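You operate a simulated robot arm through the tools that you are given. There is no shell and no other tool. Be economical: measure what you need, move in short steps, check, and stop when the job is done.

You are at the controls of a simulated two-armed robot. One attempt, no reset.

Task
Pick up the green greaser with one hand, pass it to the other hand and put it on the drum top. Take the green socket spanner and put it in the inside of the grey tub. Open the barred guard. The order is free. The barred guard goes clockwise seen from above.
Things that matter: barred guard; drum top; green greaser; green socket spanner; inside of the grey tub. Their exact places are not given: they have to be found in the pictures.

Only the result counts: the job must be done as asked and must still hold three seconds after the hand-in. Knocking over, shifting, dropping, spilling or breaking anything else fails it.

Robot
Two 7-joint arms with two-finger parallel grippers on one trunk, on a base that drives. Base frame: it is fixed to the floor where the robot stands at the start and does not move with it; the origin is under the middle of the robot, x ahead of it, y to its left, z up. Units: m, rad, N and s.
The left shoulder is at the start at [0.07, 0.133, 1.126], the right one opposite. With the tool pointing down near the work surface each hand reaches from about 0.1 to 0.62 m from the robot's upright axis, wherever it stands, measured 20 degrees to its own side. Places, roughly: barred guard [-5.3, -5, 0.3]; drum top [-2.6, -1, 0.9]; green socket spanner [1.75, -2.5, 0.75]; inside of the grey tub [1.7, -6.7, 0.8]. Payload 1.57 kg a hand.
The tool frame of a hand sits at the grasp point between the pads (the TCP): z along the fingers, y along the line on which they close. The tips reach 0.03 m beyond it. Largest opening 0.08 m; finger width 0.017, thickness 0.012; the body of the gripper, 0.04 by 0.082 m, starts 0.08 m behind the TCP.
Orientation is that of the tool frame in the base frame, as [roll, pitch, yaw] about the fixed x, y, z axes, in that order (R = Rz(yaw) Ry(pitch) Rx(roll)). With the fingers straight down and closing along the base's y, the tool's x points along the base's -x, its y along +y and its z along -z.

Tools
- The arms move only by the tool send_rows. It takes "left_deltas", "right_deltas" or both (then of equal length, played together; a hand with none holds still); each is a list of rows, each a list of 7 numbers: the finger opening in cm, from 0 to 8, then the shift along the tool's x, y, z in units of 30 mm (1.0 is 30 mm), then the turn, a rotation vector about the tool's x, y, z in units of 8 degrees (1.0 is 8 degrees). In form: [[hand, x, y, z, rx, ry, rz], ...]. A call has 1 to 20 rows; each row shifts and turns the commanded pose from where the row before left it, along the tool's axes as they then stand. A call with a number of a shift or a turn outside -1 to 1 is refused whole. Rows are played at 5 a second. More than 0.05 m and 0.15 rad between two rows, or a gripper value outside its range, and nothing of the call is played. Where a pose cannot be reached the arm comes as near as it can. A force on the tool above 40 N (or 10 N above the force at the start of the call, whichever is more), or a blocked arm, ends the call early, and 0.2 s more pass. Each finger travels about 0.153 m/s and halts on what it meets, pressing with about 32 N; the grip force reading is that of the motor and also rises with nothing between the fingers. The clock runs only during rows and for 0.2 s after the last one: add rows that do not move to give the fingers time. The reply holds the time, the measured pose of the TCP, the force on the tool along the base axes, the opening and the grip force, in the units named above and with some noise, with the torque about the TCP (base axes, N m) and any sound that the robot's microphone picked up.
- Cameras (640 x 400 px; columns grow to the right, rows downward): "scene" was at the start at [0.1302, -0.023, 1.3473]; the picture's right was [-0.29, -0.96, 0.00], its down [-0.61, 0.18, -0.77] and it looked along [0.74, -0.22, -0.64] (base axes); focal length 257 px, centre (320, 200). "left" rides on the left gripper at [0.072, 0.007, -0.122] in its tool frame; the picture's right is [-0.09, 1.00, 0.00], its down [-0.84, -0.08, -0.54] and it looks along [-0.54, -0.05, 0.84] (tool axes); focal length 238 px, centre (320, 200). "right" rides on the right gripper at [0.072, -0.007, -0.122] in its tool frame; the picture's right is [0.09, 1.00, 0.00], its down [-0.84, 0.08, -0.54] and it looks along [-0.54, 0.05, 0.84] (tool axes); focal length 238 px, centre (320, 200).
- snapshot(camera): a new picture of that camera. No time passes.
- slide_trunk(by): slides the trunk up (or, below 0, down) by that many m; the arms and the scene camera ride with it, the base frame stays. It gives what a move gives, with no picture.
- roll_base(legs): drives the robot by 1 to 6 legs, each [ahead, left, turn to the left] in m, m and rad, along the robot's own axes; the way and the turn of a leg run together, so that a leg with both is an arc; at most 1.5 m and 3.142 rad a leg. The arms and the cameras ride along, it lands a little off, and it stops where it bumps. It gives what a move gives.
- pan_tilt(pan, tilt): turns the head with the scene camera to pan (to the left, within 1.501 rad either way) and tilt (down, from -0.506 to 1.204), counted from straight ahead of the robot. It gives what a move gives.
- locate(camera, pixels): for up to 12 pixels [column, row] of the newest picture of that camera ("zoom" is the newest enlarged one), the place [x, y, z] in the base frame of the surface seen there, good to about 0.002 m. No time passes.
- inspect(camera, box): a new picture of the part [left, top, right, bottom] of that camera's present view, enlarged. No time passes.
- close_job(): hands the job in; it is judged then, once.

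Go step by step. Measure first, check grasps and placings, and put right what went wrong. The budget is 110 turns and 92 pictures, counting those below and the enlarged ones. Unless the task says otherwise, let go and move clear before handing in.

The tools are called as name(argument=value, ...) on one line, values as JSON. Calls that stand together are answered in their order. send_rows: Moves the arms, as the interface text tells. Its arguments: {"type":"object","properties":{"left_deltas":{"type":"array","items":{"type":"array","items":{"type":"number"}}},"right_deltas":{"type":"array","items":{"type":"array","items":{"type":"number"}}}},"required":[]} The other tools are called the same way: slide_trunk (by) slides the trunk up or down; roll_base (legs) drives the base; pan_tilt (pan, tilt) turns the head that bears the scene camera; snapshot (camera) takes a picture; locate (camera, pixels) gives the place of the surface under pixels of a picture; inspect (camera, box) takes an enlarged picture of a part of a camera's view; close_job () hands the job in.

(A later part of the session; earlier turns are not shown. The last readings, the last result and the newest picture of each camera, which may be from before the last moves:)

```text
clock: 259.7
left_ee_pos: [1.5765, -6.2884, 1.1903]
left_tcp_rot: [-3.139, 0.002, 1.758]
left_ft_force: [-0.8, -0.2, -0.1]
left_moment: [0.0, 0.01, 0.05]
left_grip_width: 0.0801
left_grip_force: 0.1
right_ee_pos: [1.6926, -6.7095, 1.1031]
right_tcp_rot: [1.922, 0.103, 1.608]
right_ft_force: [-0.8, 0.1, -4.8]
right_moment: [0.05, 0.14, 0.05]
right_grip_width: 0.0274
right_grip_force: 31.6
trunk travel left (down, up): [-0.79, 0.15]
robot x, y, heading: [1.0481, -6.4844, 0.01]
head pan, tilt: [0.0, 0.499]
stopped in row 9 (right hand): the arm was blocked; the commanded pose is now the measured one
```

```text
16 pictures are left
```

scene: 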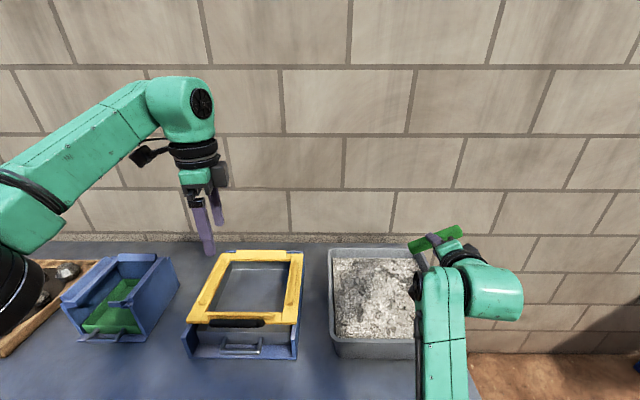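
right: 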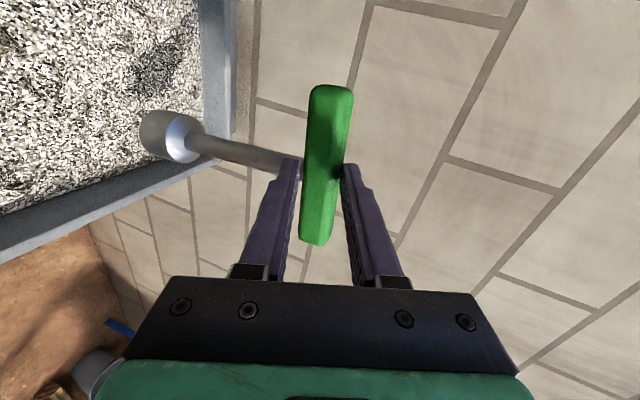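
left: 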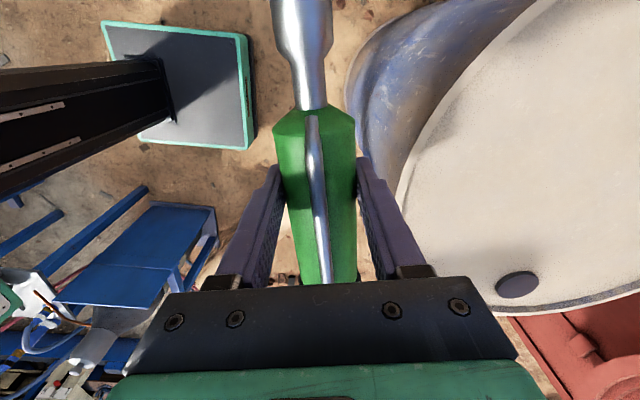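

The shaft now leans 20° with the socket about at (1.64, −6.73). I'll strafe the base 4.5 cm left to centre it and bring the trunk back down 0.09.

roll_base(legs=[[0, 0.045, 0]])

slide_trunk(by=-0.09)

snapshot(camera="right")

locate(camera="right", pixels=[[180, 135], [150, 135], [230, 150], [330, 110], [320, 180], [100, 100]])

```text
clock: 260.6
left_ee_pos: [1.5768, -6.2503, 1.1918]
left_tcp_rot: [-3.141, -0.003, 1.757]
left_ft_force: [0.0, -1.1, -0.9]
left_moment: [0.08, 0.0, 0.01]
left_grip_width: 0.0801
left_grip_force: 0.0
right_ee_pos: [1.6907, -6.671, 1.1014]
right_tcp_rot: [1.922, 0.096, 1.61]
right_ft_force: [-0.8, 0.3, -4.2]
right_moment: [0.04, 0.13, 0.06]
right_grip_width: 0.0275
right_grip_force: 32.1
trunk travel left (down, up): [-0.79, 0.15]
robot x, y, heading: [1.0494, -6.441, 0.014]
head pan, tilt: [0.0, 0.499]
```

```text
clock: 261.9
left_ee_pos: [1.5759, -6.2436, 1.1005]
left_tcp_rot: [-3.137, 0.003, 1.757]
left_ft_force: [-0.3, 0.2, -0.1]
left_moment: [-0.03, -0.02, -0.03]
left_grip_width: 0.0799
left_grip_force: 0.1
right_ee_pos: [1.6909, -6.6644, 1.0131]
right_tcp_rot: [1.922, 0.103, 1.61]
right_ft_force: [0.8, -0.5, -5.1]
right_moment: [0.01, 0.15, 0.0]
right_grip_width: 0.0271
right_grip_force: 32.2
trunk travel left (down, up): [-0.7, 0.24]
robot x, y, heading: [1.0418, -6.4425, 0.011]
head pan, tilt: [0.0, 0.499]
```

```text
15 pictures are left
```

right: 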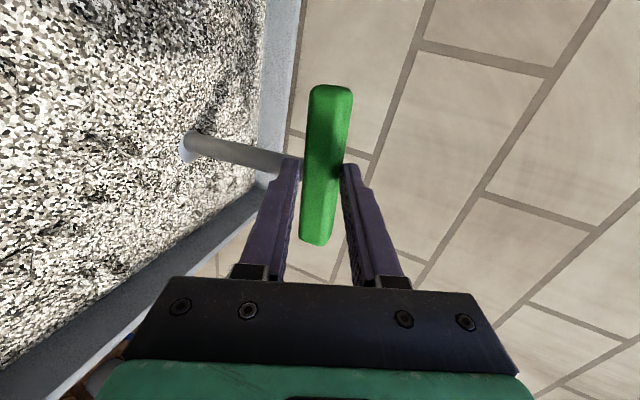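

```text
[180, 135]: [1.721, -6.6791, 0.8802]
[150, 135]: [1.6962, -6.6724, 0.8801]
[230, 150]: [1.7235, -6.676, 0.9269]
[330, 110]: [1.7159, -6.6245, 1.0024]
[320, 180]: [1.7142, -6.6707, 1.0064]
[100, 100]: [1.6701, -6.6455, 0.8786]
```

The gravel isn't solid: the socket sinks through its surface, and the shaft now stands nearly upright at (1.72, −6.675). I'll lower until the socket touches the tub floor.

send_rows(right_deltas=[[1, 0.034, -0.311, 0.114, 0, 0, 0], [1, 0.034, -0.311, 0.114, 0, 0, 0], [1, 0.034, -0.311, 0.114, 0, 0, 0], [1, 0.02, -0.2, 0.07, 0, 0, 0], [1, 0, 0, 0, 0, 0, 0]])

```text
clock: 263.1
left_ee_pos: [1.576, -6.2425, 1.0999]
left_tcp_rot: [-3.138, 0.0, 1.756]
left_ft_force: [-1.1, -0.6, -0.5]
left_moment: [-0.01, -0.02, -0.01]
left_grip_width: 0.0801
left_grip_force: 0.1
right_ee_pos: [1.6937, -6.6848, 0.9929]
right_tcp_rot: [1.893, 0.134, 1.578]
right_ft_force: [-0.6, -0.3, -4.1]
right_moment: [0.09, 0.14, 0.04]
right_grip_width: 0.0269
right_grip_force: 31.9
trunk travel left (down, up): [-0.7, 0.24]
robot x, y, heading: [1.0475, -6.4425, 0.013]
head pan, tilt: [0.0, 0.499]
```

The arm drifts there and there's no contact yet, so I'll lower with the trunk in small steps.

slide_trunk(by=-0.015)

slide_trunk(by=-0.01)

```text
clock: 263.7
left_ee_pos: [1.5761, -6.2446, 1.0855]
left_tcp_rot: [-3.137, 0.004, 1.759]
left_ft_force: [0.1, 0.0, -0.5]
left_moment: [0.01, -0.02, 0.0]
left_grip_width: 0.08
left_grip_force: 0.1
right_ee_pos: [1.6932, -6.6848, 0.9758]
right_tcp_rot: [1.9, 0.138, 1.58]
right_ft_force: [-0.1, 0.6, -4.5]
right_moment: [0.05, 0.14, -0.03]
right_grip_width: 0.0272
right_grip_force: 32.0
trunk travel left (down, up): [-0.685, 0.255]
robot x, y, heading: [1.0444, -6.4451, 0.012]
head pan, tilt: [0.0, 0.499]
```

```text
clock: 264.3
left_ee_pos: [1.5682, -6.2422, 1.0786]
left_tcp_rot: [3.138, 0.005, 1.756]
left_ft_force: [0.0, 0.3, -0.7]
left_moment: [0.02, 0.02, 0.01]
left_grip_width: 0.0799
left_grip_force: 0.2
right_ee_pos: [1.6882, -6.6804, 0.974]
right_tcp_rot: [1.884, 0.146, 1.583]
right_ft_force: [-2.4, 0.8, 23.8]
right_moment: [-0.18, -0.85, -0.01]
right_grip_width: 0.0289
right_grip_force: 10.9
trunk travel left (down, up): [-0.675, 0.265]
robot x, y, heading: [1.0449, -6.4421, 0.016]
head pan, tilt: [0.0, 0.499]
```

It touches the tub floor (24 N). I'll ease up 6 mm, open wide, then back the base straight out horizontally.

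slide_trunk(by=0.006)

send_rows(right_deltas=[[4, 0, 0, 0, 0, 0, 0], [5.5, 0, 0, 0, 0, 0, 0], [7, 0, 0, 0, 0, 0, 0], [7, 0, 0, 0, 0, 0, 0], [7, 0, 0, 0, 0, 0, 0]])

inspect(camera="scene", box=[300, 200, 500, 340])

```text
clock: 264.8
left_ee_pos: [1.5716, -6.2411, 1.0844]
left_tcp_rot: [3.14, 0.006, 1.759]
left_ft_force: [0.3, 0.6, 0.0]
left_moment: [0.03, -0.03, 0.0]
left_grip_width: 0.0802
left_grip_force: 0.2
right_ee_pos: [1.6894, -6.6818, 0.9752]
right_tcp_rot: [1.894, 0.146, 1.584]
right_ft_force: [-2.7, -0.6, 19.6]
right_moment: [-0.15, -0.65, 0.03]
right_grip_width: 0.0272
right_grip_force: 9.8
trunk travel left (down, up): [-0.681, 0.259]
robot x, y, heading: [1.0488, -6.444, 0.007]
head pan, tilt: [0.0, 0.499]
```

```text
clock: 266.0
left_ee_pos: [1.5747, -6.2422, 1.0814]
left_tcp_rot: [-3.137, 0.005, 1.758]
left_ft_force: [0.0, -0.5, 0.4]
left_moment: [0.02, -0.01, 0.02]
left_grip_width: 0.0801
left_grip_force: 0.1
right_ee_pos: [1.6908, -6.6833, 0.9678]
right_tcp_rot: [1.908, 0.145, 1.586]
right_ft_force: [0.3, -0.3, -0.5]
right_moment: [0.02, 0.01, -0.02]
right_grip_width: 0.0699
right_grip_force: 0.1
trunk travel left (down, up): [-0.681, 0.259]
robot x, y, heading: [1.0489, -6.444, 0.015]
head pan, tilt: [0.0, 0.499]
```

```text
2.86 times, centred on (400, 270) of scene
```

zoom: 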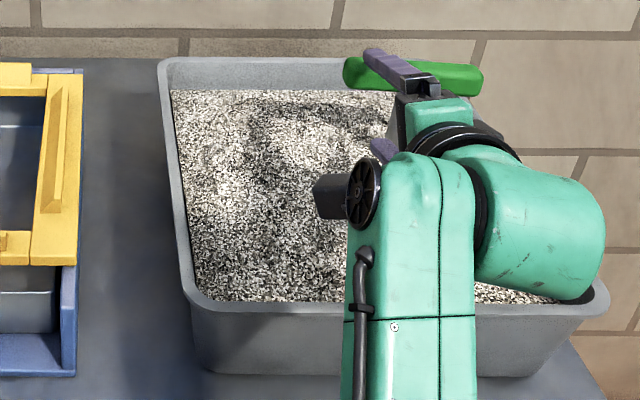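

Released, with zero load on the hand. I'll raise the trunk 1.2 cm for rim clearance and back the base out 0.2 m.

slide_trunk(by=0.012)

roll_base(legs=[[-0.22, 0, 0]])

inspect(camera="scene", box=[280, 160, 480, 300])

```text
clock: 266.6
left_ee_pos: [1.5744, -6.2422, 1.0937]
left_tcp_rot: [-3.137, 0.004, 1.757]
left_ft_force: [-0.5, -0.9, 0.5]
left_moment: [-0.01, -0.01, -0.02]
left_grip_width: 0.0799
left_grip_force: 0.1
right_ee_pos: [1.6898, -6.6841, 0.9791]
right_tcp_rot: [1.908, 0.146, 1.586]
right_ft_force: [0.1, -0.5, 0.7]
right_moment: [-0.01, -0.03, -0.03]
right_grip_width: 0.0698
right_grip_force: 0.0
trunk travel left (down, up): [-0.693, 0.247]
robot x, y, heading: [1.0478, -6.443, 0.013]
head pan, tilt: [0.0, 0.499]
```

```text
clock: 268.3
left_ee_pos: [1.3527, -6.2472, 1.0934]
left_tcp_rot: [-3.138, 0.004, 1.754]
left_ft_force: [0.3, 0.4, 0.5]
left_moment: [0.0, 0.02, -0.01]
left_grip_width: 0.0803
left_grip_force: 0.0
right_ee_pos: [1.4673, -6.6884, 0.9786]
right_tcp_rot: [1.912, 0.148, 1.58]
right_ft_force: [0.2, 0.1, 0.8]
right_moment: [-0.01, 0.01, -0.01]
right_grip_width: 0.07
right_grip_force: 0.0
trunk travel left (down, up): [-0.693, 0.247]
robot x, y, heading: [0.8266, -6.4435, 0.011]
head pan, tilt: [0.0, 0.499]
```

```text
2.86 times, centred on (380, 230) of scene
```

zoom: 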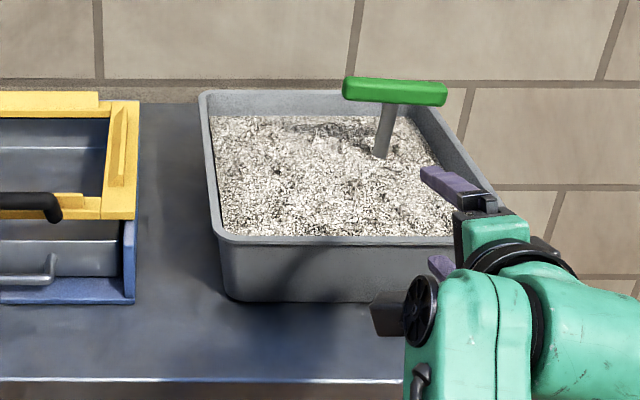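

The spanner stands inside the tub. I'll back off a little, reset the right hand to point down, and turn north-west to find a way to the guard.

roll_base(legs=[[-0.1, 0, 0]])

send_rows(right_deltas=[[6, 0, 0.3, -0.5, 0.8, 0, -0.2], [6, 0, 0.3, -0.5, 0.8, 0, -0.2], [6, 0, 0.3, 0, 0.8, 0, -0.2], [6, 0, 0, 0, 0.8, 0, -0.2], [6, 0, 0, 0, 0.8, 0, -0.2], [6, 0, 0, 0, 0.8, 0, 0], [6, 0, 0, 0, 0.8, 0, 0], [6, 0, 0, 0, 0.8, 0, 0], [6, 0, 0, 0, 0.8, 0, 0], [6, 0, 0, 0, 0.8, 0, 0], [6, 0, 0, 0, 0.7, 0, 0], [6, 0, 0, -0.8, 0, 0, 0], [6, 0, 0, -0.8, 0, 0, 0], [6, 0, 0, 0, 0, 0, 0]])

roll_base(legs=[[0, 0, 1.3], [0, 0, 1.4]])

pan_tilt(pan=0.25, tilt=0.35)

snapshot(camera="scene")

locate(camera="scene", pixels=[[320, 200], [320, 250], [250, 220], [400, 220], [200, 200], [450, 250], [320, 170], [250, 170], [400, 170], [150, 250]])

```text
clock: 269.5
left_ee_pos: [1.2538, -6.2467, 1.0929]
left_tcp_rot: [-3.138, 0.001, 1.757]
left_ft_force: [-0.7, -0.1, 0.0]
left_moment: [0.01, 0.0, 0.0]
left_grip_width: 0.0799
left_grip_force: 0.1
right_ee_pos: [1.3678, -6.6899, 0.9768]
right_tcp_rot: [1.913, 0.152, 1.581]
right_ft_force: [-0.7, 0.5, 0.3]
right_moment: [0.01, 0.02, 0.04]
right_grip_width: 0.0699
right_grip_force: 0.0
trunk travel left (down, up): [-0.693, 0.247]
robot x, y, heading: [0.7266, -6.444, 0.009]
head pan, tilt: [0.0, 0.499]
```

```text
clock: 272.5
left_ee_pos: [1.2539, -6.2482, 1.093]
left_tcp_rot: [-3.137, 0.002, 1.757]
left_ft_force: [0.0, 0.4, 0.6]
left_moment: [0.01, -0.02, 0.02]
left_grip_width: 0.0801
left_grip_force: 0.0
right_ee_pos: [1.3257, -6.6661, 1.0602]
right_tcp_rot: [-3.138, 0.264, 1.665]
right_ft_force: [1.2, -0.1, -0.2]
right_moment: [0.0, 0.05, 0.02]
right_grip_width: 0.06
right_grip_force: 0.1
right hand out of reach, approached as far as the arm can: row 11, 12
trunk travel left (down, up): [-0.693, 0.247]
robot x, y, heading: [0.7284, -6.4476, 0.011]
head pan, tilt: [0.0, 0.499]
```

```text
clock: 279.6
left_ee_pos: [0.1632, -6.4078, 1.0939]
left_tcp_rot: [-3.139, 0.001, -1.816]
left_ft_force: [0.1, 0.3, 0.3]
left_moment: [-0.01, -0.02, -0.05]
left_grip_width: 0.0802
left_grip_force: 0.1
right_ee_pos: [0.2726, -5.9956, 1.0609]
right_tcp_rot: [3.142, 0.264, -1.908]
right_ft_force: [-0.1, -0.7, 1.0]
right_moment: [-0.02, -0.01, 0.01]
right_grip_width: 0.06
right_grip_force: 0.0
trunk travel left (down, up): [-0.693, 0.247]
robot x, y, heading: [0.7273, -6.4473, 2.722]
head pan, tilt: [0.0, 0.499]
```

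```text
clock: 280.3
left_ee_pos: [0.1621, -6.407, 1.0931]
left_tcp_rot: [-3.138, 0.003, -1.815]
left_ft_force: [0.1, 1.1, -0.1]
left_moment: [0.0, 0.02, -0.01]
left_grip_width: 0.08
left_grip_force: 0.1
right_ee_pos: [0.2724, -5.9954, 1.0617]
right_tcp_rot: [-3.14, 0.263, -1.908]
right_ft_force: [-0.7, -0.7, 0.2]
right_moment: [-0.02, -0.01, -0.02]
right_grip_width: 0.06
right_grip_force: 0.1
trunk travel left (down, up): [-0.693, 0.247]
robot x, y, heading: [0.7254, -6.4473, 2.726]
head pan, tilt: [0.25, 0.351]
```

```text
12 pictures are left
```

scene: 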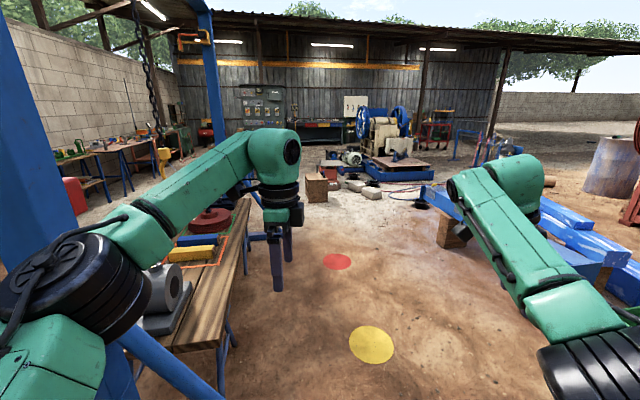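

```text
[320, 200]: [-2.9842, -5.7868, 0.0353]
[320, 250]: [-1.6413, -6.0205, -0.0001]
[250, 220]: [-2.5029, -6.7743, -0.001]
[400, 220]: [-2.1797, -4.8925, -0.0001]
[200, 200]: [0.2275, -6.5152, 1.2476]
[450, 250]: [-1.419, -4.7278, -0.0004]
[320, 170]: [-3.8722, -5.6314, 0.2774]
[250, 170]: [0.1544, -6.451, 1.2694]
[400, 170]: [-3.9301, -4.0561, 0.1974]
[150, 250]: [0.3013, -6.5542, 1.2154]
```

I have 12 pictures left, so I must be sparing. The corridor along y≈−5.6 is free to x≈−3. I'll strafe right, drive out, face west, then look once.

roll_base(legs=[[0, -0.38, 0], [1.5, 0, 0], [0, 0, 0.42], [1.1, 0, 0]])

pan_tilt(pan=0.1, tilt=0.35)

snapshot(camera="scene")

locate(camera="scene", pixels=[[320, 200], [320, 250], [250, 220], [400, 220], [220, 180], [450, 250], [320, 160], [280, 190], [400, 170], [360, 180], [380, 140], [430, 150]])

```text
clock: 296.2
left_ee_pos: [-2.1207, -5.7063, 1.0949]
left_tcp_rot: [-3.139, 0.005, -1.366]
left_ft_force: [0.4, 0.6, 0.2]
left_moment: [0.0, 0.03, 0.02]
left_grip_width: 0.0801
left_grip_force: 0.0
right_ee_pos: [-2.2012, -5.2884, 1.0614]
right_tcp_rot: [-3.141, 0.264, -1.459]
right_ft_force: [0.2, 0.0, -0.1]
right_moment: [0.02, 0.01, -0.02]
right_grip_width: 0.0604
right_grip_force: 0.0
trunk travel left (down, up): [-0.693, 0.247]
robot x, y, heading: [-1.5954, -5.4959, -3.115]
head pan, tilt: [0.25, 0.351]
```

```text
clock: 296.9
left_ee_pos: [-2.1212, -5.7055, 1.0937]
left_tcp_rot: [-3.137, 0.003, -1.366]
left_ft_force: [-0.2, -0.2, 0.7]
left_moment: [0.03, 0.0, 0.02]
left_grip_width: 0.0799
left_grip_force: 0.0
right_ee_pos: [-2.2027, -5.2874, 1.0604]
right_tcp_rot: [-3.141, 0.264, -1.458]
right_ft_force: [0.8, -1.0, 0.4]
right_moment: [0.01, 0.01, -0.02]
right_grip_width: 0.0601
right_grip_force: 0.0
trunk travel left (down, up): [-0.693, 0.247]
robot x, y, heading: [-1.5979, -5.4938, -3.115]
head pan, tilt: [0.099, 0.351]
```

```text
11 pictures are left
```

scene: 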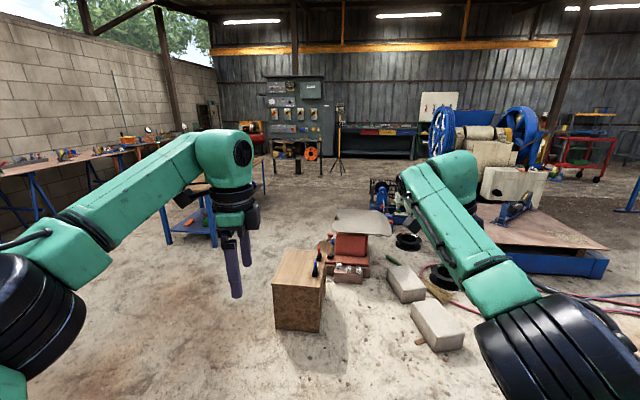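

```text
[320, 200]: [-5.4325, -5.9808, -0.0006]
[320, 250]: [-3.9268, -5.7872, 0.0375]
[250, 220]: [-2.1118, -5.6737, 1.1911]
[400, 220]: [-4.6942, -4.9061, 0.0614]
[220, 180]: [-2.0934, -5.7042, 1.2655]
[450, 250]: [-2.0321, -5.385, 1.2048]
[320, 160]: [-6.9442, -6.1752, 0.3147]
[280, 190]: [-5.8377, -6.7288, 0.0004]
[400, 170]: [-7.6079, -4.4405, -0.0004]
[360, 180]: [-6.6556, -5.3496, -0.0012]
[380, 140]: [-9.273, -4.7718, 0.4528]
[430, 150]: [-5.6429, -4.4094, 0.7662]
```

The guard should be near pixel (388,185). I'll zoom there.

inspect(camera="scene", box=[320, 150, 440, 230])

locate(camera="zoom", pixels=[[290, 180], [330, 170], [360, 200], [290, 240], [340, 260], [390, 200], [460, 250], [400, 300], [250, 180], [310, 150]])

```text
5.00 times, centred on (380, 190) of scene
```

zoom: 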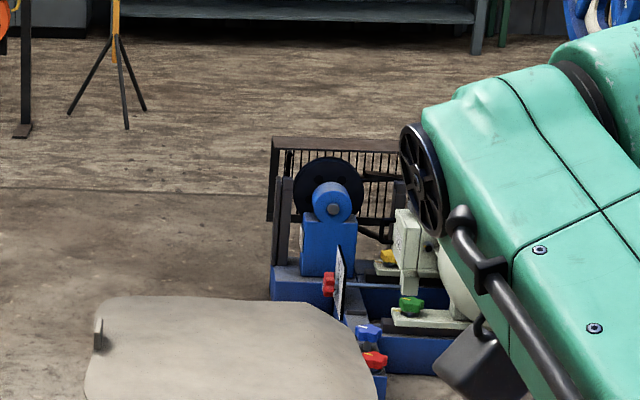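

```text
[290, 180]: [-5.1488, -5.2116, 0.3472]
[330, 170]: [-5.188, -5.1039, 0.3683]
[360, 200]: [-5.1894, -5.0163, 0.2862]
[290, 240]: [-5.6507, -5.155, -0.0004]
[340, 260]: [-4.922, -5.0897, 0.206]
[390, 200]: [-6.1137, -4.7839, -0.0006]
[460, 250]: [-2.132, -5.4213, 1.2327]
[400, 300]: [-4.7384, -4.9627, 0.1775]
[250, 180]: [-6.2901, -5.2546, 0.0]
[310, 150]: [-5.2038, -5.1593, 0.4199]
```

The barred guard is a low bar panel on the west side of a pump skid, x≈−5.3, y≈−5.25…−4.8, z≈0.15–0.43. I'll go round the south side to face it from the west.

roll_base(legs=[[0, 0, 0.53], [1.5, 0, 0], [0, 0, -0.55], [1.5, 0, 0]])

```text
clock: 314.3
left_ee_pos: [-4.9006, -6.484, 1.0941]
left_tcp_rot: [-3.14, 0.004, -1.372]
left_ft_force: [-0.2, 0.9, -0.2]
left_moment: [0.0, 0.01, 0.01]
left_grip_width: 0.08
left_grip_force: 0.1
right_ee_pos: [-4.9786, -6.0643, 1.0616]
right_tcp_rot: [-3.14, 0.264, -1.463]
right_ft_force: [-0.3, 0.1, -0.3]
right_moment: [-0.02, 0.02, 0.0]
right_grip_width: 0.06
right_grip_force: 0.1
trunk travel left (down, up): [-0.693, 0.247]
robot x, y, heading: [-4.3738, -6.2796, -3.116]
head pan, tilt: [0.099, 0.351]
```

On course. I'll continue west, then turn to face east.

roll_base(legs=[[1.5, 0, 0], [0.2, 0, 0], [0, 0, 1.57], [0, 0, 1.55]])

pan_tilt(pan=0.75, tilt=0.65)

snapshot(camera="scene")

locate(camera="scene", pixels=[[320, 150], [320, 200], [280, 200], [350, 150], [280, 150], [400, 200], [200, 200], [200, 150], [320, 250], [250, 120]])

```text
clock: 330.5
left_ee_pos: [-5.5379, -6.1402, 1.0936]
left_tcp_rot: [-3.135, 0.003, 1.72]
left_ft_force: [-0.1, 0.3, 0.4]
left_moment: [0.01, 0.0, -0.03]
left_grip_width: 0.0801
left_grip_force: 0.2
right_ee_pos: [-5.4807, -6.5614, 1.061]
right_tcp_rot: [-3.141, 0.264, 1.628]
right_ft_force: [-0.3, 0.0, 0.1]
right_moment: [0.02, 0.01, 0.04]
right_grip_width: 0.0601
right_grip_force: 0.0
trunk travel left (down, up): [-0.693, 0.247]
robot x, y, heading: [-6.0714, -6.3215, -0.024]
head pan, tilt: [0.099, 0.351]
```

```text
clock: 331.5
left_ee_pos: [-5.5389, -6.1402, 1.0934]
left_tcp_rot: [-3.137, 0.002, 1.721]
left_ft_force: [0.1, -0.2, 0.4]
left_moment: [-0.02, 0.03, -0.01]
left_grip_width: 0.0801
left_grip_force: 0.1
right_ee_pos: [-5.4813, -6.5608, 1.0622]
right_tcp_rot: [-3.141, 0.263, 1.63]
right_ft_force: [-0.1, -0.2, -0.4]
right_moment: [0.0, 0.01, 0.04]
right_grip_width: 0.0603
right_grip_force: 0.0
trunk travel left (down, up): [-0.693, 0.247]
robot x, y, heading: [-6.0726, -6.3214, -0.024]
head pan, tilt: [0.75, 0.649]
```

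```text
9 pictures are left
```

scene: 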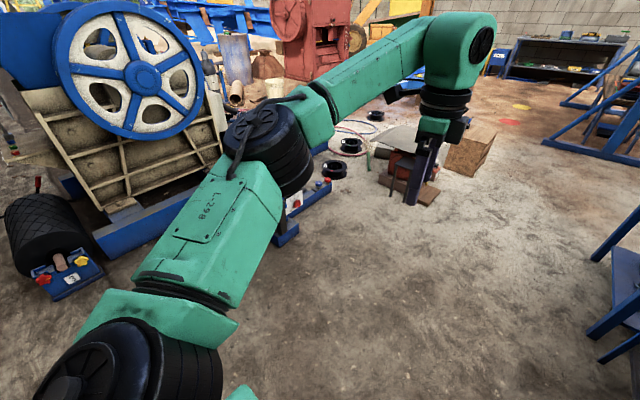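

```text
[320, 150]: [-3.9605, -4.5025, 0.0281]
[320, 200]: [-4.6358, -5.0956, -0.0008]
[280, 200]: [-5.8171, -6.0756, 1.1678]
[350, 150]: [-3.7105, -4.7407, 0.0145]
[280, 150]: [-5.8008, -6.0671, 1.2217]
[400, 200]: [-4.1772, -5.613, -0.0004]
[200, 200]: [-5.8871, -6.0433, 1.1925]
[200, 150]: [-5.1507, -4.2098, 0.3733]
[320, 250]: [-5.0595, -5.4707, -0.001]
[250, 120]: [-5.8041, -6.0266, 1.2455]
```

The left arm hides the guard from here. I'll strafe left to line up with it and look down between the arms.

roll_base(legs=[[0, 1.15, 0.024]])

pan_tilt(pan=0.1, tilt=0.9)

snapshot(camera="scene")

```text
clock: 337.4
left_ee_pos: [-5.5317, -4.9774, 1.0935]
left_tcp_rot: [-3.138, 0.003, 1.75]
left_ft_force: [0.1, -0.8, 0.2]
left_moment: [0.0, 0.0, -0.01]
left_grip_width: 0.08
left_grip_force: 0.1
right_ee_pos: [-5.4612, -5.3978, 1.0609]
right_tcp_rot: [-3.14, 0.265, 1.657]
right_ft_force: [-0.3, 0.0, 0.0]
right_moment: [-0.01, -0.02, 0.02]
right_grip_width: 0.06
right_grip_force: 0.1
trunk travel left (down, up): [-0.693, 0.247]
robot x, y, heading: [-6.063, -5.1758, 0.003]
head pan, tilt: [0.75, 0.649]
```

```text
clock: 338.4
left_ee_pos: [-5.5324, -4.9777, 1.0953]
left_tcp_rot: [-3.138, 0.002, 1.749]
left_ft_force: [0.1, -0.1, 0.4]
left_moment: [0.01, 0.02, 0.01]
left_grip_width: 0.0798
left_grip_force: 0.1
right_ee_pos: [-5.4619, -5.3969, 1.0613]
right_tcp_rot: [-3.14, 0.264, 1.659]
right_ft_force: [0.8, 0.0, 0.0]
right_moment: [0.0, 0.0, 0.01]
right_grip_width: 0.06
right_grip_force: 0.1
trunk travel left (down, up): [-0.693, 0.247]
robot x, y, heading: [-6.0652, -5.1749, 0.007]
head pan, tilt: [0.099, 0.901]
```

```text
8 pictures are left
```

scene: 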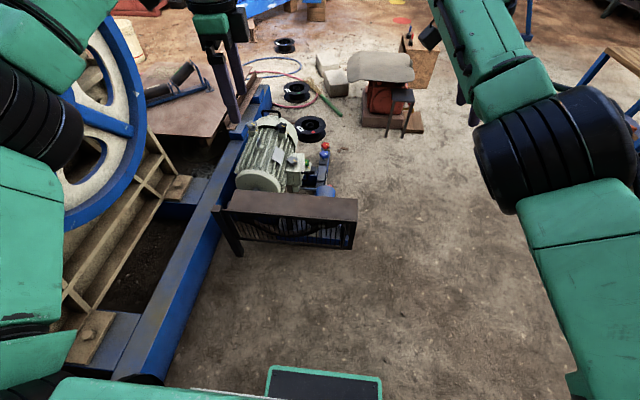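

The guard is at (215–355, 190–250). I'll zoom once and measure in detail.

inspect(camera="scene", box=[200, 150, 370, 270])

locate(camera="scene", pixels=[[218, 210], [240, 192], [355, 200], [350, 248], [300, 205], [300, 222], [300, 238], [235, 250], [270, 230], [330, 240], [352, 225], [225, 225]])

```text
3.33 times, centred on (285, 210) of scene
```

zoom: 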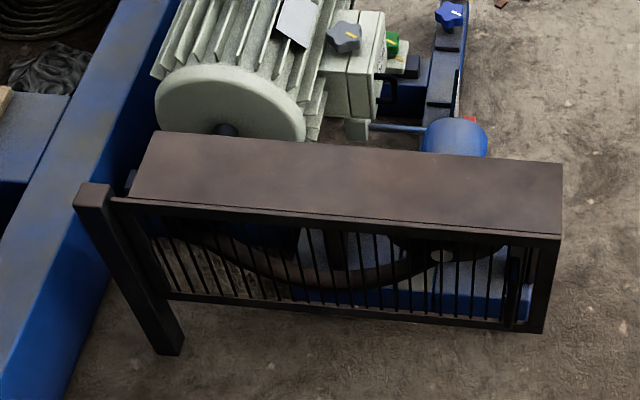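

```text
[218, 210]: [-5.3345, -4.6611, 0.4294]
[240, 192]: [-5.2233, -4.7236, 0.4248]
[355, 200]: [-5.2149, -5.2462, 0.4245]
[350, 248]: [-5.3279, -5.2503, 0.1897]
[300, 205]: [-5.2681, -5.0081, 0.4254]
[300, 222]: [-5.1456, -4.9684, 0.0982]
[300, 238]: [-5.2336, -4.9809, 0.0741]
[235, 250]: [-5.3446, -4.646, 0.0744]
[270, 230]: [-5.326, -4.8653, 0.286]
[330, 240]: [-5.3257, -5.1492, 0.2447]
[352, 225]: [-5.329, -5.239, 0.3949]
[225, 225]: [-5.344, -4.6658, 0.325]
```

The panel lies in the plane x≈−5.327, hinged at the post (y≈−4.67), with its free end at y≈−5.25. Clockwise means pulling the free end towards me. I'll measure the dark handle near zoom (515,290).

locate(camera="zoom", pixels=[[515, 260], [512, 275], [512, 290], [512, 310], [522, 275], [530, 260], [528, 290], [505, 275], [545, 280], [510, 322], [500, 300], [515, 245]])

inspect(camera="scene", box=[310, 190, 370, 260])

```text
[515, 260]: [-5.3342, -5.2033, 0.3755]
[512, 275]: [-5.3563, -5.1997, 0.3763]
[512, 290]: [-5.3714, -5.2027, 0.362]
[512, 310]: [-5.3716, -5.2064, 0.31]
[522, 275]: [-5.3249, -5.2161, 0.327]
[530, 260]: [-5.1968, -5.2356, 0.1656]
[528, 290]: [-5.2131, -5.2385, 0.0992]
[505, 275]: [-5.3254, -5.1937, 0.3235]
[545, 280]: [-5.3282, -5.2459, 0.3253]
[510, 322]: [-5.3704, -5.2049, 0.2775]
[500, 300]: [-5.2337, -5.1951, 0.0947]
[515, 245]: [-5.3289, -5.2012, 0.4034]
```

```text
5.71 times, centred on (340, 225) of scene
```

zoom: 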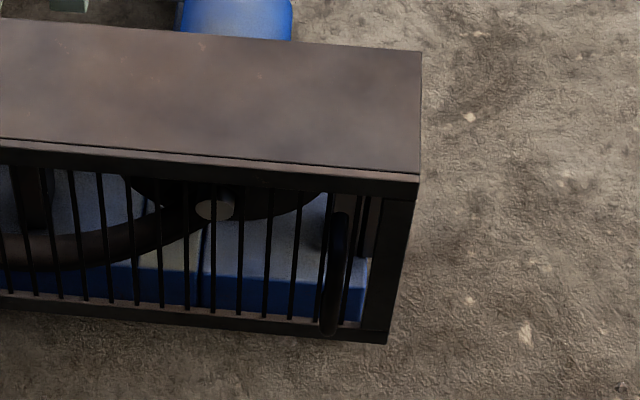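

The handle is an upright bow at y≈−5.203, with its outer face at x≈−5.371 and z 0.26–0.38. I'll shift the base south so the left arm works on its own side, point the left hand forward with a 24° down-tilt, and lower the trunk.

roll_base(legs=[[0, -0.18, 0]])

send_rows(left_deltas=[[6, 0, 0, 0, 0, 0, -1], [6, 0, 0, 0, 0, 0, -1], [6, 0, 0, 0, 0, 0, -1], [6, 0, 0, 0, 0, 0, -1], [6, 0, 0, 0, 0, 0, -1], [6, 0, 0, 0, 0, 0, -1], [6, 0, 0, 0, 0, 0, -1], [6, 0, 0, 0, 0, 0, -1], [6, 0, 0, 0, 0, 0, -1], [6, 0, 0, 0, 0, 0, -1], [6, 0, 0, 0, 0, -0.92, 0], [6, 0, 0, 0, 0, -0.92, 0], [6, 0, 0, 0, 0, -0.92, 0], [6, 0, 0, 0, 0, -0.92, 0], [6, 0, 0, 0, 0, -0.92, 0], [6, 0, 0, 0, 0, -0.92, 0], [6, 0, 0, 0, 0, -0.92, 0], [6, 0, 0, 0, 0, -0.92, 0], [6, 0, 0, 0, 0, -0.92, 0], [6, 0, 0, 0, 0, 0, 0]])

slide_trunk(by=-0.4)

```text
clock: 339.9
left_ee_pos: [-5.532, -5.1584, 1.0941]
left_tcp_rot: [-3.139, 0.005, 1.75]
left_ft_force: [0.6, -0.7, -0.8]
left_moment: [-0.03, 0.0, 0.03]
left_grip_width: 0.08
left_grip_force: 0.0
right_ee_pos: [-5.4604, -5.5771, 1.0605]
right_tcp_rot: [-3.14, 0.264, 1.659]
right_ft_force: [-0.5, -0.4, -0.4]
right_moment: [0.03, 0.01, -0.02]
right_grip_width: 0.0597
right_grip_force: 0.1
trunk travel left (down, up): [-0.693, 0.247]
robot x, y, heading: [-6.0599, -5.355, 0.005]
head pan, tilt: [0.099, 0.901]
```

```text
clock: 344.1
left_ee_pos: [-5.4468, -5.0631, 1.1312]
left_tcp_rot: [-3.122, 1.145, 2.926]
left_ft_force: [0.2, 0.0, 0.5]
left_moment: [-0.01, 0.03, 0.0]
left_grip_width: 0.0601
left_grip_force: 0.0
left hand out of reach, approached as far as the arm can: row 8, 9, 10, 11, 12, 13, 14, 15, 16, 17, 18, 19
right_ee_pos: [-5.4607, -5.5785, 1.0612]
right_tcp_rot: [-3.14, 0.264, 1.658]
right_ft_force: [-0.3, -0.3, -0.2]
right_moment: [-0.01, 0.03, 0.02]
right_grip_width: 0.06
right_grip_force: 0.1
trunk travel left (down, up): [-0.693, 0.247]
robot x, y, heading: [-6.0597, -5.3553, 0.009]
head pan, tilt: [0.099, 0.901]
```

```text
clock: 347.9
left_ee_pos: [-5.4466, -5.0625, 0.7329]
left_tcp_rot: [-3.123, 1.144, 2.925]
left_ft_force: [0.2, 0.6, 0.3]
left_moment: [-0.02, -0.01, 0.02]
left_grip_width: 0.0601
left_grip_force: 0.0
right_ee_pos: [-5.4614, -5.5787, 0.6611]
right_tcp_rot: [-3.141, 0.263, 1.659]
right_ft_force: [-0.6, 0.2, 0.1]
right_moment: [-0.01, 0.01, 0.02]
right_grip_width: 0.0601
right_grip_force: 0.1
trunk travel left (down, up): [-0.293, 0.647]
robot x, y, heading: [-6.06, -5.3553, 0.002]
head pan, tilt: [0.099, 0.901]
```

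The left hand points forward. I'll lower the trunk 0.2 more and move to 8 cm in front of the handle.

slide_trunk(by=-0.2)

send_rows(left_deltas=[[6, 0.686, -0.57, 0.447, 0, 0, 0], [6, 0.686, -0.57, 0.447, 0, 0, 0], [6, 0.686, -0.57, 0.447, 0, 0, 0], [6, 0.686, -0.57, 0.447, 0, 0, 0], [6, 0.686, -0.57, 0.447, 0, 0, 0], [6, 0.686, -0.57, 0.447, 0, 0, 0], [6, 0.686, -0.57, 0.447, 0, 0, 0], [6, 0, 0, 0, 0, 0, 0]])

snapshot(camera="left")

```text
clock: 350.1
left_ee_pos: [-5.4462, -5.0628, 0.5309]
left_tcp_rot: [-3.122, 1.145, 2.925]
left_ft_force: [0.4, -0.7, 1.0]
left_moment: [0.04, -0.02, 0.0]
left_grip_width: 0.0601
left_grip_force: 0.0
right_ee_pos: [-5.4626, -5.5783, 0.4631]
right_tcp_rot: [-3.139, 0.265, 1.66]
right_ft_force: [0.1, 0.4, -0.5]
right_moment: [0.03, -0.03, -0.01]
right_grip_width: 0.06
right_grip_force: 0.1
trunk travel left (down, up): [-0.093, 0.847]
robot x, y, heading: [-6.0568, -5.3547, 0.007]
head pan, tilt: [0.099, 0.901]
```

```text
clock: 351.9
left_ee_pos: [-5.3926, -5.1282, 0.3586]
left_tcp_rot: [-3.114, 1.146, 2.927]
left_ft_force: [0.1, 0.1, 0.5]
left_moment: [-0.02, -0.01, 0.0]
left_grip_width: 0.06
left_grip_force: 0.0
left hand out of reach, approached as far as the arm can: row 1, 2, 3, 4, 5, 6, 7
right_ee_pos: [-5.4621, -5.5789, 0.4621]
right_tcp_rot: [-3.141, 0.264, 1.659]
right_ft_force: [-0.6, 0.3, 0.0]
right_moment: [0.04, -0.01, -0.01]
right_grip_width: 0.0599
right_grip_force: 0.1
trunk travel left (down, up): [-0.093, 0.847]
robot x, y, heading: [-6.0592, -5.3564, 0.009]
head pan, tilt: [0.099, 0.901]
```

```text
5 pictures are left
```

left: 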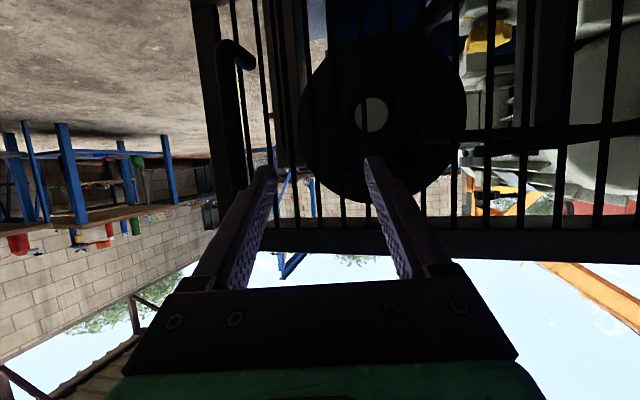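

The arm can't fold back further, but the base can position it. The handle is at image (235,110), left of the fingers. I'll open wide, back and shift the base, and lower the trunk 3 cm.

roll_base(legs=[[-0.06, 0, 0], [0, -0.073, 0]])

slide_trunk(by=-0.03)

send_rows(left_deltas=[[8, 0, 0, 0, 0, 0, 0], [8, 0, 0, 0, 0, 0, 0]])

```text
clock: 353.5
left_ee_pos: [-5.4513, -5.2027, 0.3594]
left_tcp_rot: [-3.115, 1.145, 2.927]
left_ft_force: [0.1, -0.7, 0.4]
left_moment: [0.02, -0.01, -0.03]
left_grip_width: 0.06
left_grip_force: 0.1
right_ee_pos: [-5.5204, -5.6515, 0.4615]
right_tcp_rot: [-3.139, 0.264, 1.659]
right_ft_force: [-0.1, -0.3, 0.7]
right_moment: [0.0, -0.02, -0.04]
right_grip_width: 0.0599
right_grip_force: 0.1
trunk travel left (down, up): [-0.093, 0.847]
robot x, y, heading: [-6.1198, -5.4284, 0.002]
head pan, tilt: [0.099, 0.901]
```

```text
clock: 354.2
left_ee_pos: [-5.4528, -5.2013, 0.3293]
left_tcp_rot: [-3.116, 1.144, 2.926]
left_ft_force: [0.2, 0.1, 0.6]
left_moment: [-0.01, 0.01, -0.03]
left_grip_width: 0.0601
left_grip_force: 0.1
right_ee_pos: [-5.5196, -5.6521, 0.431]
right_tcp_rot: [-3.138, 0.264, 1.659]
right_ft_force: [0.5, -0.2, 0.2]
right_moment: [0.04, -0.02, 0.0]
right_grip_width: 0.0601
right_grip_force: 0.2
trunk travel left (down, up): [-0.063, 0.877]
robot x, y, heading: [-6.1172, -5.4289, 0.0]
head pan, tilt: [0.099, 0.901]
```

```text
clock: 354.9
left_ee_pos: [-5.452, -5.2004, 0.3297]
left_tcp_rot: [-3.115, 1.145, 2.928]
left_ft_force: [-0.5, -0.1, -0.3]
left_moment: [0.0, 0.0, -0.04]
left_grip_width: 0.0801
left_grip_force: 0.0
right_ee_pos: [-5.5194, -5.6519, 0.4309]
right_tcp_rot: [-3.141, 0.264, 1.66]
right_ft_force: [0.0, -0.6, 0.1]
right_moment: [0.02, 0.01, 0.0]
right_grip_width: 0.0601
right_grip_force: 0.2
trunk travel left (down, up): [-0.063, 0.877]
robot x, y, heading: [-6.1201, -5.4273, 0.003]
head pan, tilt: [0.099, 0.901]
```

Aligned at y≈−5.20. I'll drive ahead 7 cm and close on the bar.

roll_base(legs=[[0.072, 0, 0]])

send_rows(left_deltas=[[4, 0, 0, 0, 0, 0, 0], [1, 0, 0, 0, 0, 0, 0], [0, 0, 0, 0, 0, 0, 0], [0, 0, 0, 0, 0, 0, 0]])

```text
clock: 355.9
left_ee_pos: [-5.3809, -5.2015, 0.3295]
left_tcp_rot: [-3.116, 1.144, 2.926]
left_ft_force: [-0.2, -0.2, 0.0]
left_moment: [-0.01, -0.01, -0.02]
left_grip_width: 0.08
left_grip_force: 0.1
right_ee_pos: [-5.4484, -5.6526, 0.4312]
right_tcp_rot: [-3.14, 0.265, 1.658]
right_ft_force: [-0.3, 0.3, -0.4]
right_moment: [0.01, 0.0, -0.01]
right_grip_width: 0.0604
right_grip_force: 0.1
trunk travel left (down, up): [-0.063, 0.877]
robot x, y, heading: [-6.0503, -5.4287, 0.001]
head pan, tilt: [0.099, 0.901]
```

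```text
clock: 356.9
left_ee_pos: [-5.3801, -5.2002, 0.3285]
left_tcp_rot: [-3.117, 1.143, 2.93]
left_ft_force: [0.5, 13.1, 0.3]
left_moment: [0.56, 0.0, 0.29]
left_grip_width: 0.0136
left_grip_force: 30.1
right_ee_pos: [-5.4484, -5.6522, 0.4324]
right_tcp_rot: [-3.139, 0.264, 1.657]
right_ft_force: [-0.2, -0.3, -0.3]
right_moment: [0.01, 0.02, -0.01]
right_grip_width: 0.06
right_grip_force: 0.0
trunk travel left (down, up): [-0.063, 0.877]
robot x, y, heading: [-6.0493, -5.4279, 0.008]
head pan, tilt: [0.099, 0.901]
```

The bar is gripped at 13.6 mm. I'll pull the guard by backing the base along the arc, first about 10°.

roll_base(legs=[[-0.09, 0.014, 0]])

```text
clock: 358.0
left_ee_pos: [-5.4714, -5.1844, 0.3282]
left_tcp_rot: [-3.113, 1.145, 2.931]
left_ft_force: [5.6, 23.8, 0.2]
left_moment: [0.62, 0.25, 0.47]
left_grip_width: 0.014
left_grip_force: 30.8
right_ee_pos: [-5.5392, -5.6365, 0.431]
right_tcp_rot: [-3.138, 0.266, 1.661]
right_ft_force: [0.5, 0.5, -0.6]
right_moment: [-0.01, 0.02, 0.01]
right_grip_width: 0.0602
right_grip_force: 0.1
trunk travel left (down, up): [-0.063, 0.877]
robot x, y, heading: [-6.1378, -5.4187, 0.006]
head pan, tilt: [0.099, 0.901]
```

The guard follows. The side force says to go a little more towards +y. I'll continue to about 20°, then 30°.

roll_base(legs=[[-0.087, 0.042, 0]])

roll_base(legs=[[-0.08, 0.044, 0]])

```text
clock: 359.3
left_ee_pos: [-5.5648, -5.1523, 0.3285]
left_tcp_rot: [-3.12, 1.141, 2.911]
left_ft_force: [0.3, -0.3, 3.6]
left_moment: [0.59, 0.44, 0.0]
left_grip_width: 0.0138
left_grip_force: 30.2
right_ee_pos: [-5.6335, -5.5967, 0.4311]
right_tcp_rot: [-3.138, 0.263, 1.655]
right_ft_force: [-0.2, 0.5, 0.1]
right_moment: [-0.04, 0.03, -0.02]
right_grip_width: 0.0598
right_grip_force: 0.1
trunk travel left (down, up): [-0.063, 0.877]
robot x, y, heading: [-6.231, -5.3679, 0.007]
head pan, tilt: [0.099, 0.901]
stopped in leg 1: the force on the tool passed its limit (the readings are from after the stop); the commanded pose is now the measured one
```

```text
clock: 360.4
left_ee_pos: [-5.647, -5.1046, 0.3278]
left_tcp_rot: [-3.116, 1.141, 2.916]
left_ft_force: [2.1, 2.9, 4.5]
left_moment: [0.6, -0.16, 0.08]
left_grip_width: 0.0141
left_grip_force: 30.2
right_ee_pos: [-5.7158, -5.5512, 0.4314]
right_tcp_rot: [-3.14, 0.263, 1.657]
right_ft_force: [0.4, -0.6, -0.8]
right_moment: [0.0, 0.01, 0.05]
right_grip_width: 0.06
right_grip_force: 0.1
trunk travel left (down, up): [-0.063, 0.877]
robot x, y, heading: [-6.3189, -5.3291, 0.005]
head pan, tilt: [0.099, 0.901]
```

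At about 31° now, with low forces. I'll continue along the arc.

roll_base(legs=[[-0.071, 0.057, 0]])

roll_base(legs=[[-0.06, 0.069, 0]])

```text
clock: 361.6
left_ee_pos: [-5.7161, -5.0478, 0.3273]
left_tcp_rot: [-3.117, 1.144, 2.918]
left_ft_force: [9.1, 8.9, 2.6]
left_moment: [0.63, -0.29, 0.24]
left_grip_width: 0.0139
left_grip_force: 29.8
right_ee_pos: [-5.786, -5.4952, 0.4309]
right_tcp_rot: [-3.139, 0.264, 1.656]
right_ft_force: [0.2, 0.7, 0.5]
right_moment: [0.0, 0.03, 0.02]
right_grip_width: 0.06
right_grip_force: 0.1
trunk travel left (down, up): [-0.063, 0.877]
robot x, y, heading: [-6.3837, -5.2683, 0.005]
head pan, tilt: [0.099, 0.901]
```

```text
clock: 362.7
left_ee_pos: [-5.7787, -4.9789, 0.3281]
left_tcp_rot: [-3.117, 1.143, 2.918]
left_ft_force: [10.5, 9.2, -1.4]
left_moment: [0.66, -0.2, 0.26]
left_grip_width: 0.0135
left_grip_force: 30.3
right_ee_pos: [-5.8469, -5.4278, 0.4315]
right_tcp_rot: [-3.14, 0.264, 1.654]
right_ft_force: [0.0, -0.4, -0.1]
right_moment: [0.01, 0.01, 0.01]
right_grip_width: 0.0599
right_grip_force: 0.1
trunk travel left (down, up): [-0.063, 0.877]
robot x, y, heading: [-6.4466, -5.2023, 0.0]
head pan, tilt: [0.099, 0.901]
```

About 51°. I'll go on to 60° and 70°, slightly closer to the hinge.

roll_base(legs=[[-0.041, 0.08, 0]])

roll_base(legs=[[-0.031, 0.085, 0]])

```text
clock: 363.8
left_ee_pos: [-5.8212, -4.9037, 0.3284]
left_tcp_rot: [-3.118, 1.141, 2.912]
left_ft_force: [-33.3, -17.8, -1.2]
left_moment: [0.41, 0.08, -0.6]
left_grip_width: 0.0141
left_grip_force: 30.9
right_ee_pos: [-5.8897, -5.3496, 0.4314]
right_tcp_rot: [3.14, 0.262, 1.654]
right_ft_force: [-0.4, 0.1, -0.7]
right_moment: [-0.01, 0.0, 0.02]
right_grip_width: 0.0599
right_grip_force: 0.0
trunk travel left (down, up): [-0.063, 0.877]
robot x, y, heading: [-6.4891, -5.1233, 0.006]
head pan, tilt: [0.099, 0.901]
```

```text
clock: 364.9
left_ee_pos: [-5.8543, -4.8178, 0.3288]
left_tcp_rot: [-3.117, 1.139, 2.911]
left_ft_force: [-31.2, -9.6, 5.8]
left_moment: [0.44, -0.06, -0.34]
left_grip_width: 0.0138
left_grip_force: 30.6
right_ee_pos: [-5.9214, -5.2638, 0.4331]
right_tcp_rot: [3.14, 0.263, 1.654]
right_ft_force: [0.1, -0.5, 0.5]
right_moment: [-0.03, -0.01, 0.01]
right_grip_width: 0.0599
right_grip_force: 0.0
trunk travel left (down, up): [-0.063, 0.877]
robot x, y, heading: [-6.5199, -5.0357, 0.009]
head pan, tilt: [0.099, 0.901]
```

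About 70°. The force now pushes outwards, so the next step goes slightly further out.

roll_base(legs=[[-0.025, 0.088, 0]])

```text
clock: 366.0
left_ee_pos: [-5.8779, -4.7322, 0.3278]
left_tcp_rot: [-3.115, 1.139, 2.911]
left_ft_force: [27.0, 3.6, 4.4]
left_moment: [0.51, -0.63, 0.17]
left_grip_width: 0.0142
left_grip_force: 30.5
right_ee_pos: [-5.9452, -5.1777, 0.431]
right_tcp_rot: [-3.139, 0.263, 1.655]
right_ft_force: [0.7, -0.3, 0.5]
right_moment: [0.03, 0.02, 0.0]
right_grip_width: 0.06
right_grip_force: 0.0
trunk travel left (down, up): [-0.063, 0.877]
robot x, y, heading: [-6.5455, -4.9539, 0.003]
head pan, tilt: [0.099, 0.901]
```

About 80°. One more small step towards 85°, then a look.

roll_base(legs=[[0.008, 0.045, 0]])

pan_tilt(pan=0.25, tilt=0.45)

snapshot(camera="scene")

```text
clock: 366.9
left_ee_pos: [-5.8719, -4.6858, 0.3272]
left_tcp_rot: [-3.117, 1.138, 2.91]
left_ft_force: [-29.1, -1.0, -3.0]
left_moment: [0.55, 0.06, -0.12]
left_grip_width: 0.0141
left_grip_force: 30.2
right_ee_pos: [-5.9394, -5.1321, 0.4311]
right_tcp_rot: [-3.139, 0.262, 1.654]
right_ft_force: [1.5, -0.4, -0.2]
right_moment: [-0.01, -0.02, -0.03]
right_grip_width: 0.0601
right_grip_force: 0.2
trunk travel left (down, up): [-0.063, 0.877]
robot x, y, heading: [-6.5347, -4.9098, 0.003]
head pan, tilt: [0.099, 0.901]
```

```text
clock: 367.8
left_ee_pos: [-5.87, -4.6861, 0.3279]
left_tcp_rot: [-3.118, 1.139, 2.91]
left_ft_force: [-5.2, -0.9, 2.1]
left_moment: [0.54, -0.32, -0.02]
left_grip_width: 0.0138
left_grip_force: 29.9
right_ee_pos: [-5.9377, -5.1319, 0.4312]
right_tcp_rot: [-3.14, 0.264, 1.652]
right_ft_force: [0.0, 0.5, -0.4]
right_moment: [0.03, 0.02, 0.01]
right_grip_width: 0.0602
right_grip_force: 0.0
trunk travel left (down, up): [-0.063, 0.877]
robot x, y, heading: [-6.5377, -4.9033, -0.003]
head pan, tilt: [0.25, 0.45]
```

```text
4 pictures are left
```

scene: 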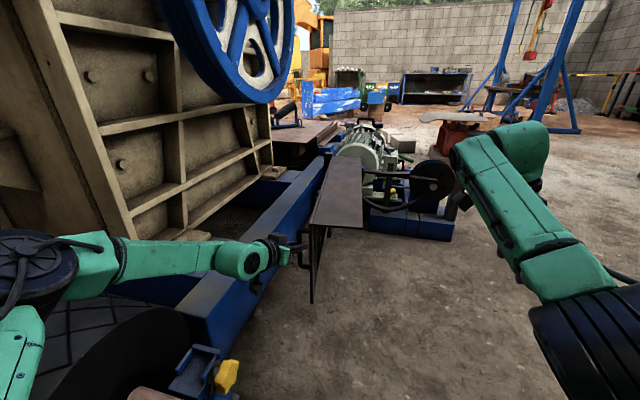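

The whole guard has swung open about 85–90°. I'll open the fingers slightly and back straight out.

send_rows(left_deltas=[[2.0, 0, 0, 0, 0, 0, 0], [3.0, 0, 0, 0, 0, 0, 0], [3.0, 0, 0, 0, 0, 0, 0]])

roll_base(legs=[[-0.12, 0, 0]])

snapshot(camera="scene")

locate(camera="scene", pixels=[[310, 230], [340, 225], [330, 170], [312, 290], [345, 200], [150, 340], [205, 370], [100, 350]])

```text
clock: 368.6
left_ee_pos: [-5.8723, -4.6858, 0.3267]
left_tcp_rot: [-3.116, 1.137, 2.91]
left_ft_force: [0.3, 0.0, 0.3]
left_moment: [-0.02, 0.0, 0.0]
left_grip_width: 0.03
left_grip_force: 0.1
right_ee_pos: [-5.9388, -5.1312, 0.4312]
right_tcp_rot: [-3.138, 0.264, 1.652]
right_ft_force: [-1.5, -0.1, -0.3]
right_moment: [0.02, -0.01, 0.01]
right_grip_width: 0.0602
right_grip_force: 0.0
trunk travel left (down, up): [-0.063, 0.877]
robot x, y, heading: [-6.5336, -4.9067, 0.0]
head pan, tilt: [0.25, 0.45]
```

```text
clock: 369.8
left_ee_pos: [-5.9936, -4.6837, 0.327]
left_tcp_rot: [-3.116, 1.137, 2.915]
left_ft_force: [0.7, 0.4, -1.2]
left_moment: [-0.04, -0.03, 0.03]
left_grip_width: 0.03
left_grip_force: 0.1
right_ee_pos: [-6.0592, -5.1298, 0.4311]
right_tcp_rot: [-3.14, 0.263, 1.657]
right_ft_force: [1.2, -0.4, -0.5]
right_moment: [0.0, -0.02, 0.0]
right_grip_width: 0.0598
right_grip_force: 0.2
trunk travel left (down, up): [-0.063, 0.877]
robot x, y, heading: [-6.6581, -4.9049, 0.004]
head pan, tilt: [0.25, 0.45]
```

```text
3 pictures are left
```

scene: 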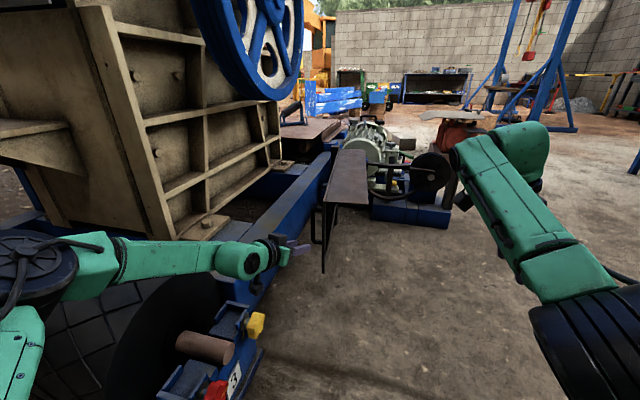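

```text
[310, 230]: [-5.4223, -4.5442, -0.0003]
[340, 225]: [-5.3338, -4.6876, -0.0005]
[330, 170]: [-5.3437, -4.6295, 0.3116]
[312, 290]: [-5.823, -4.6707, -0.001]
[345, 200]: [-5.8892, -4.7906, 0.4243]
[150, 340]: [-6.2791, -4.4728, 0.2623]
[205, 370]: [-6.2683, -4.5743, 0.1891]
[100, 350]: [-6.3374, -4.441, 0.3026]
```

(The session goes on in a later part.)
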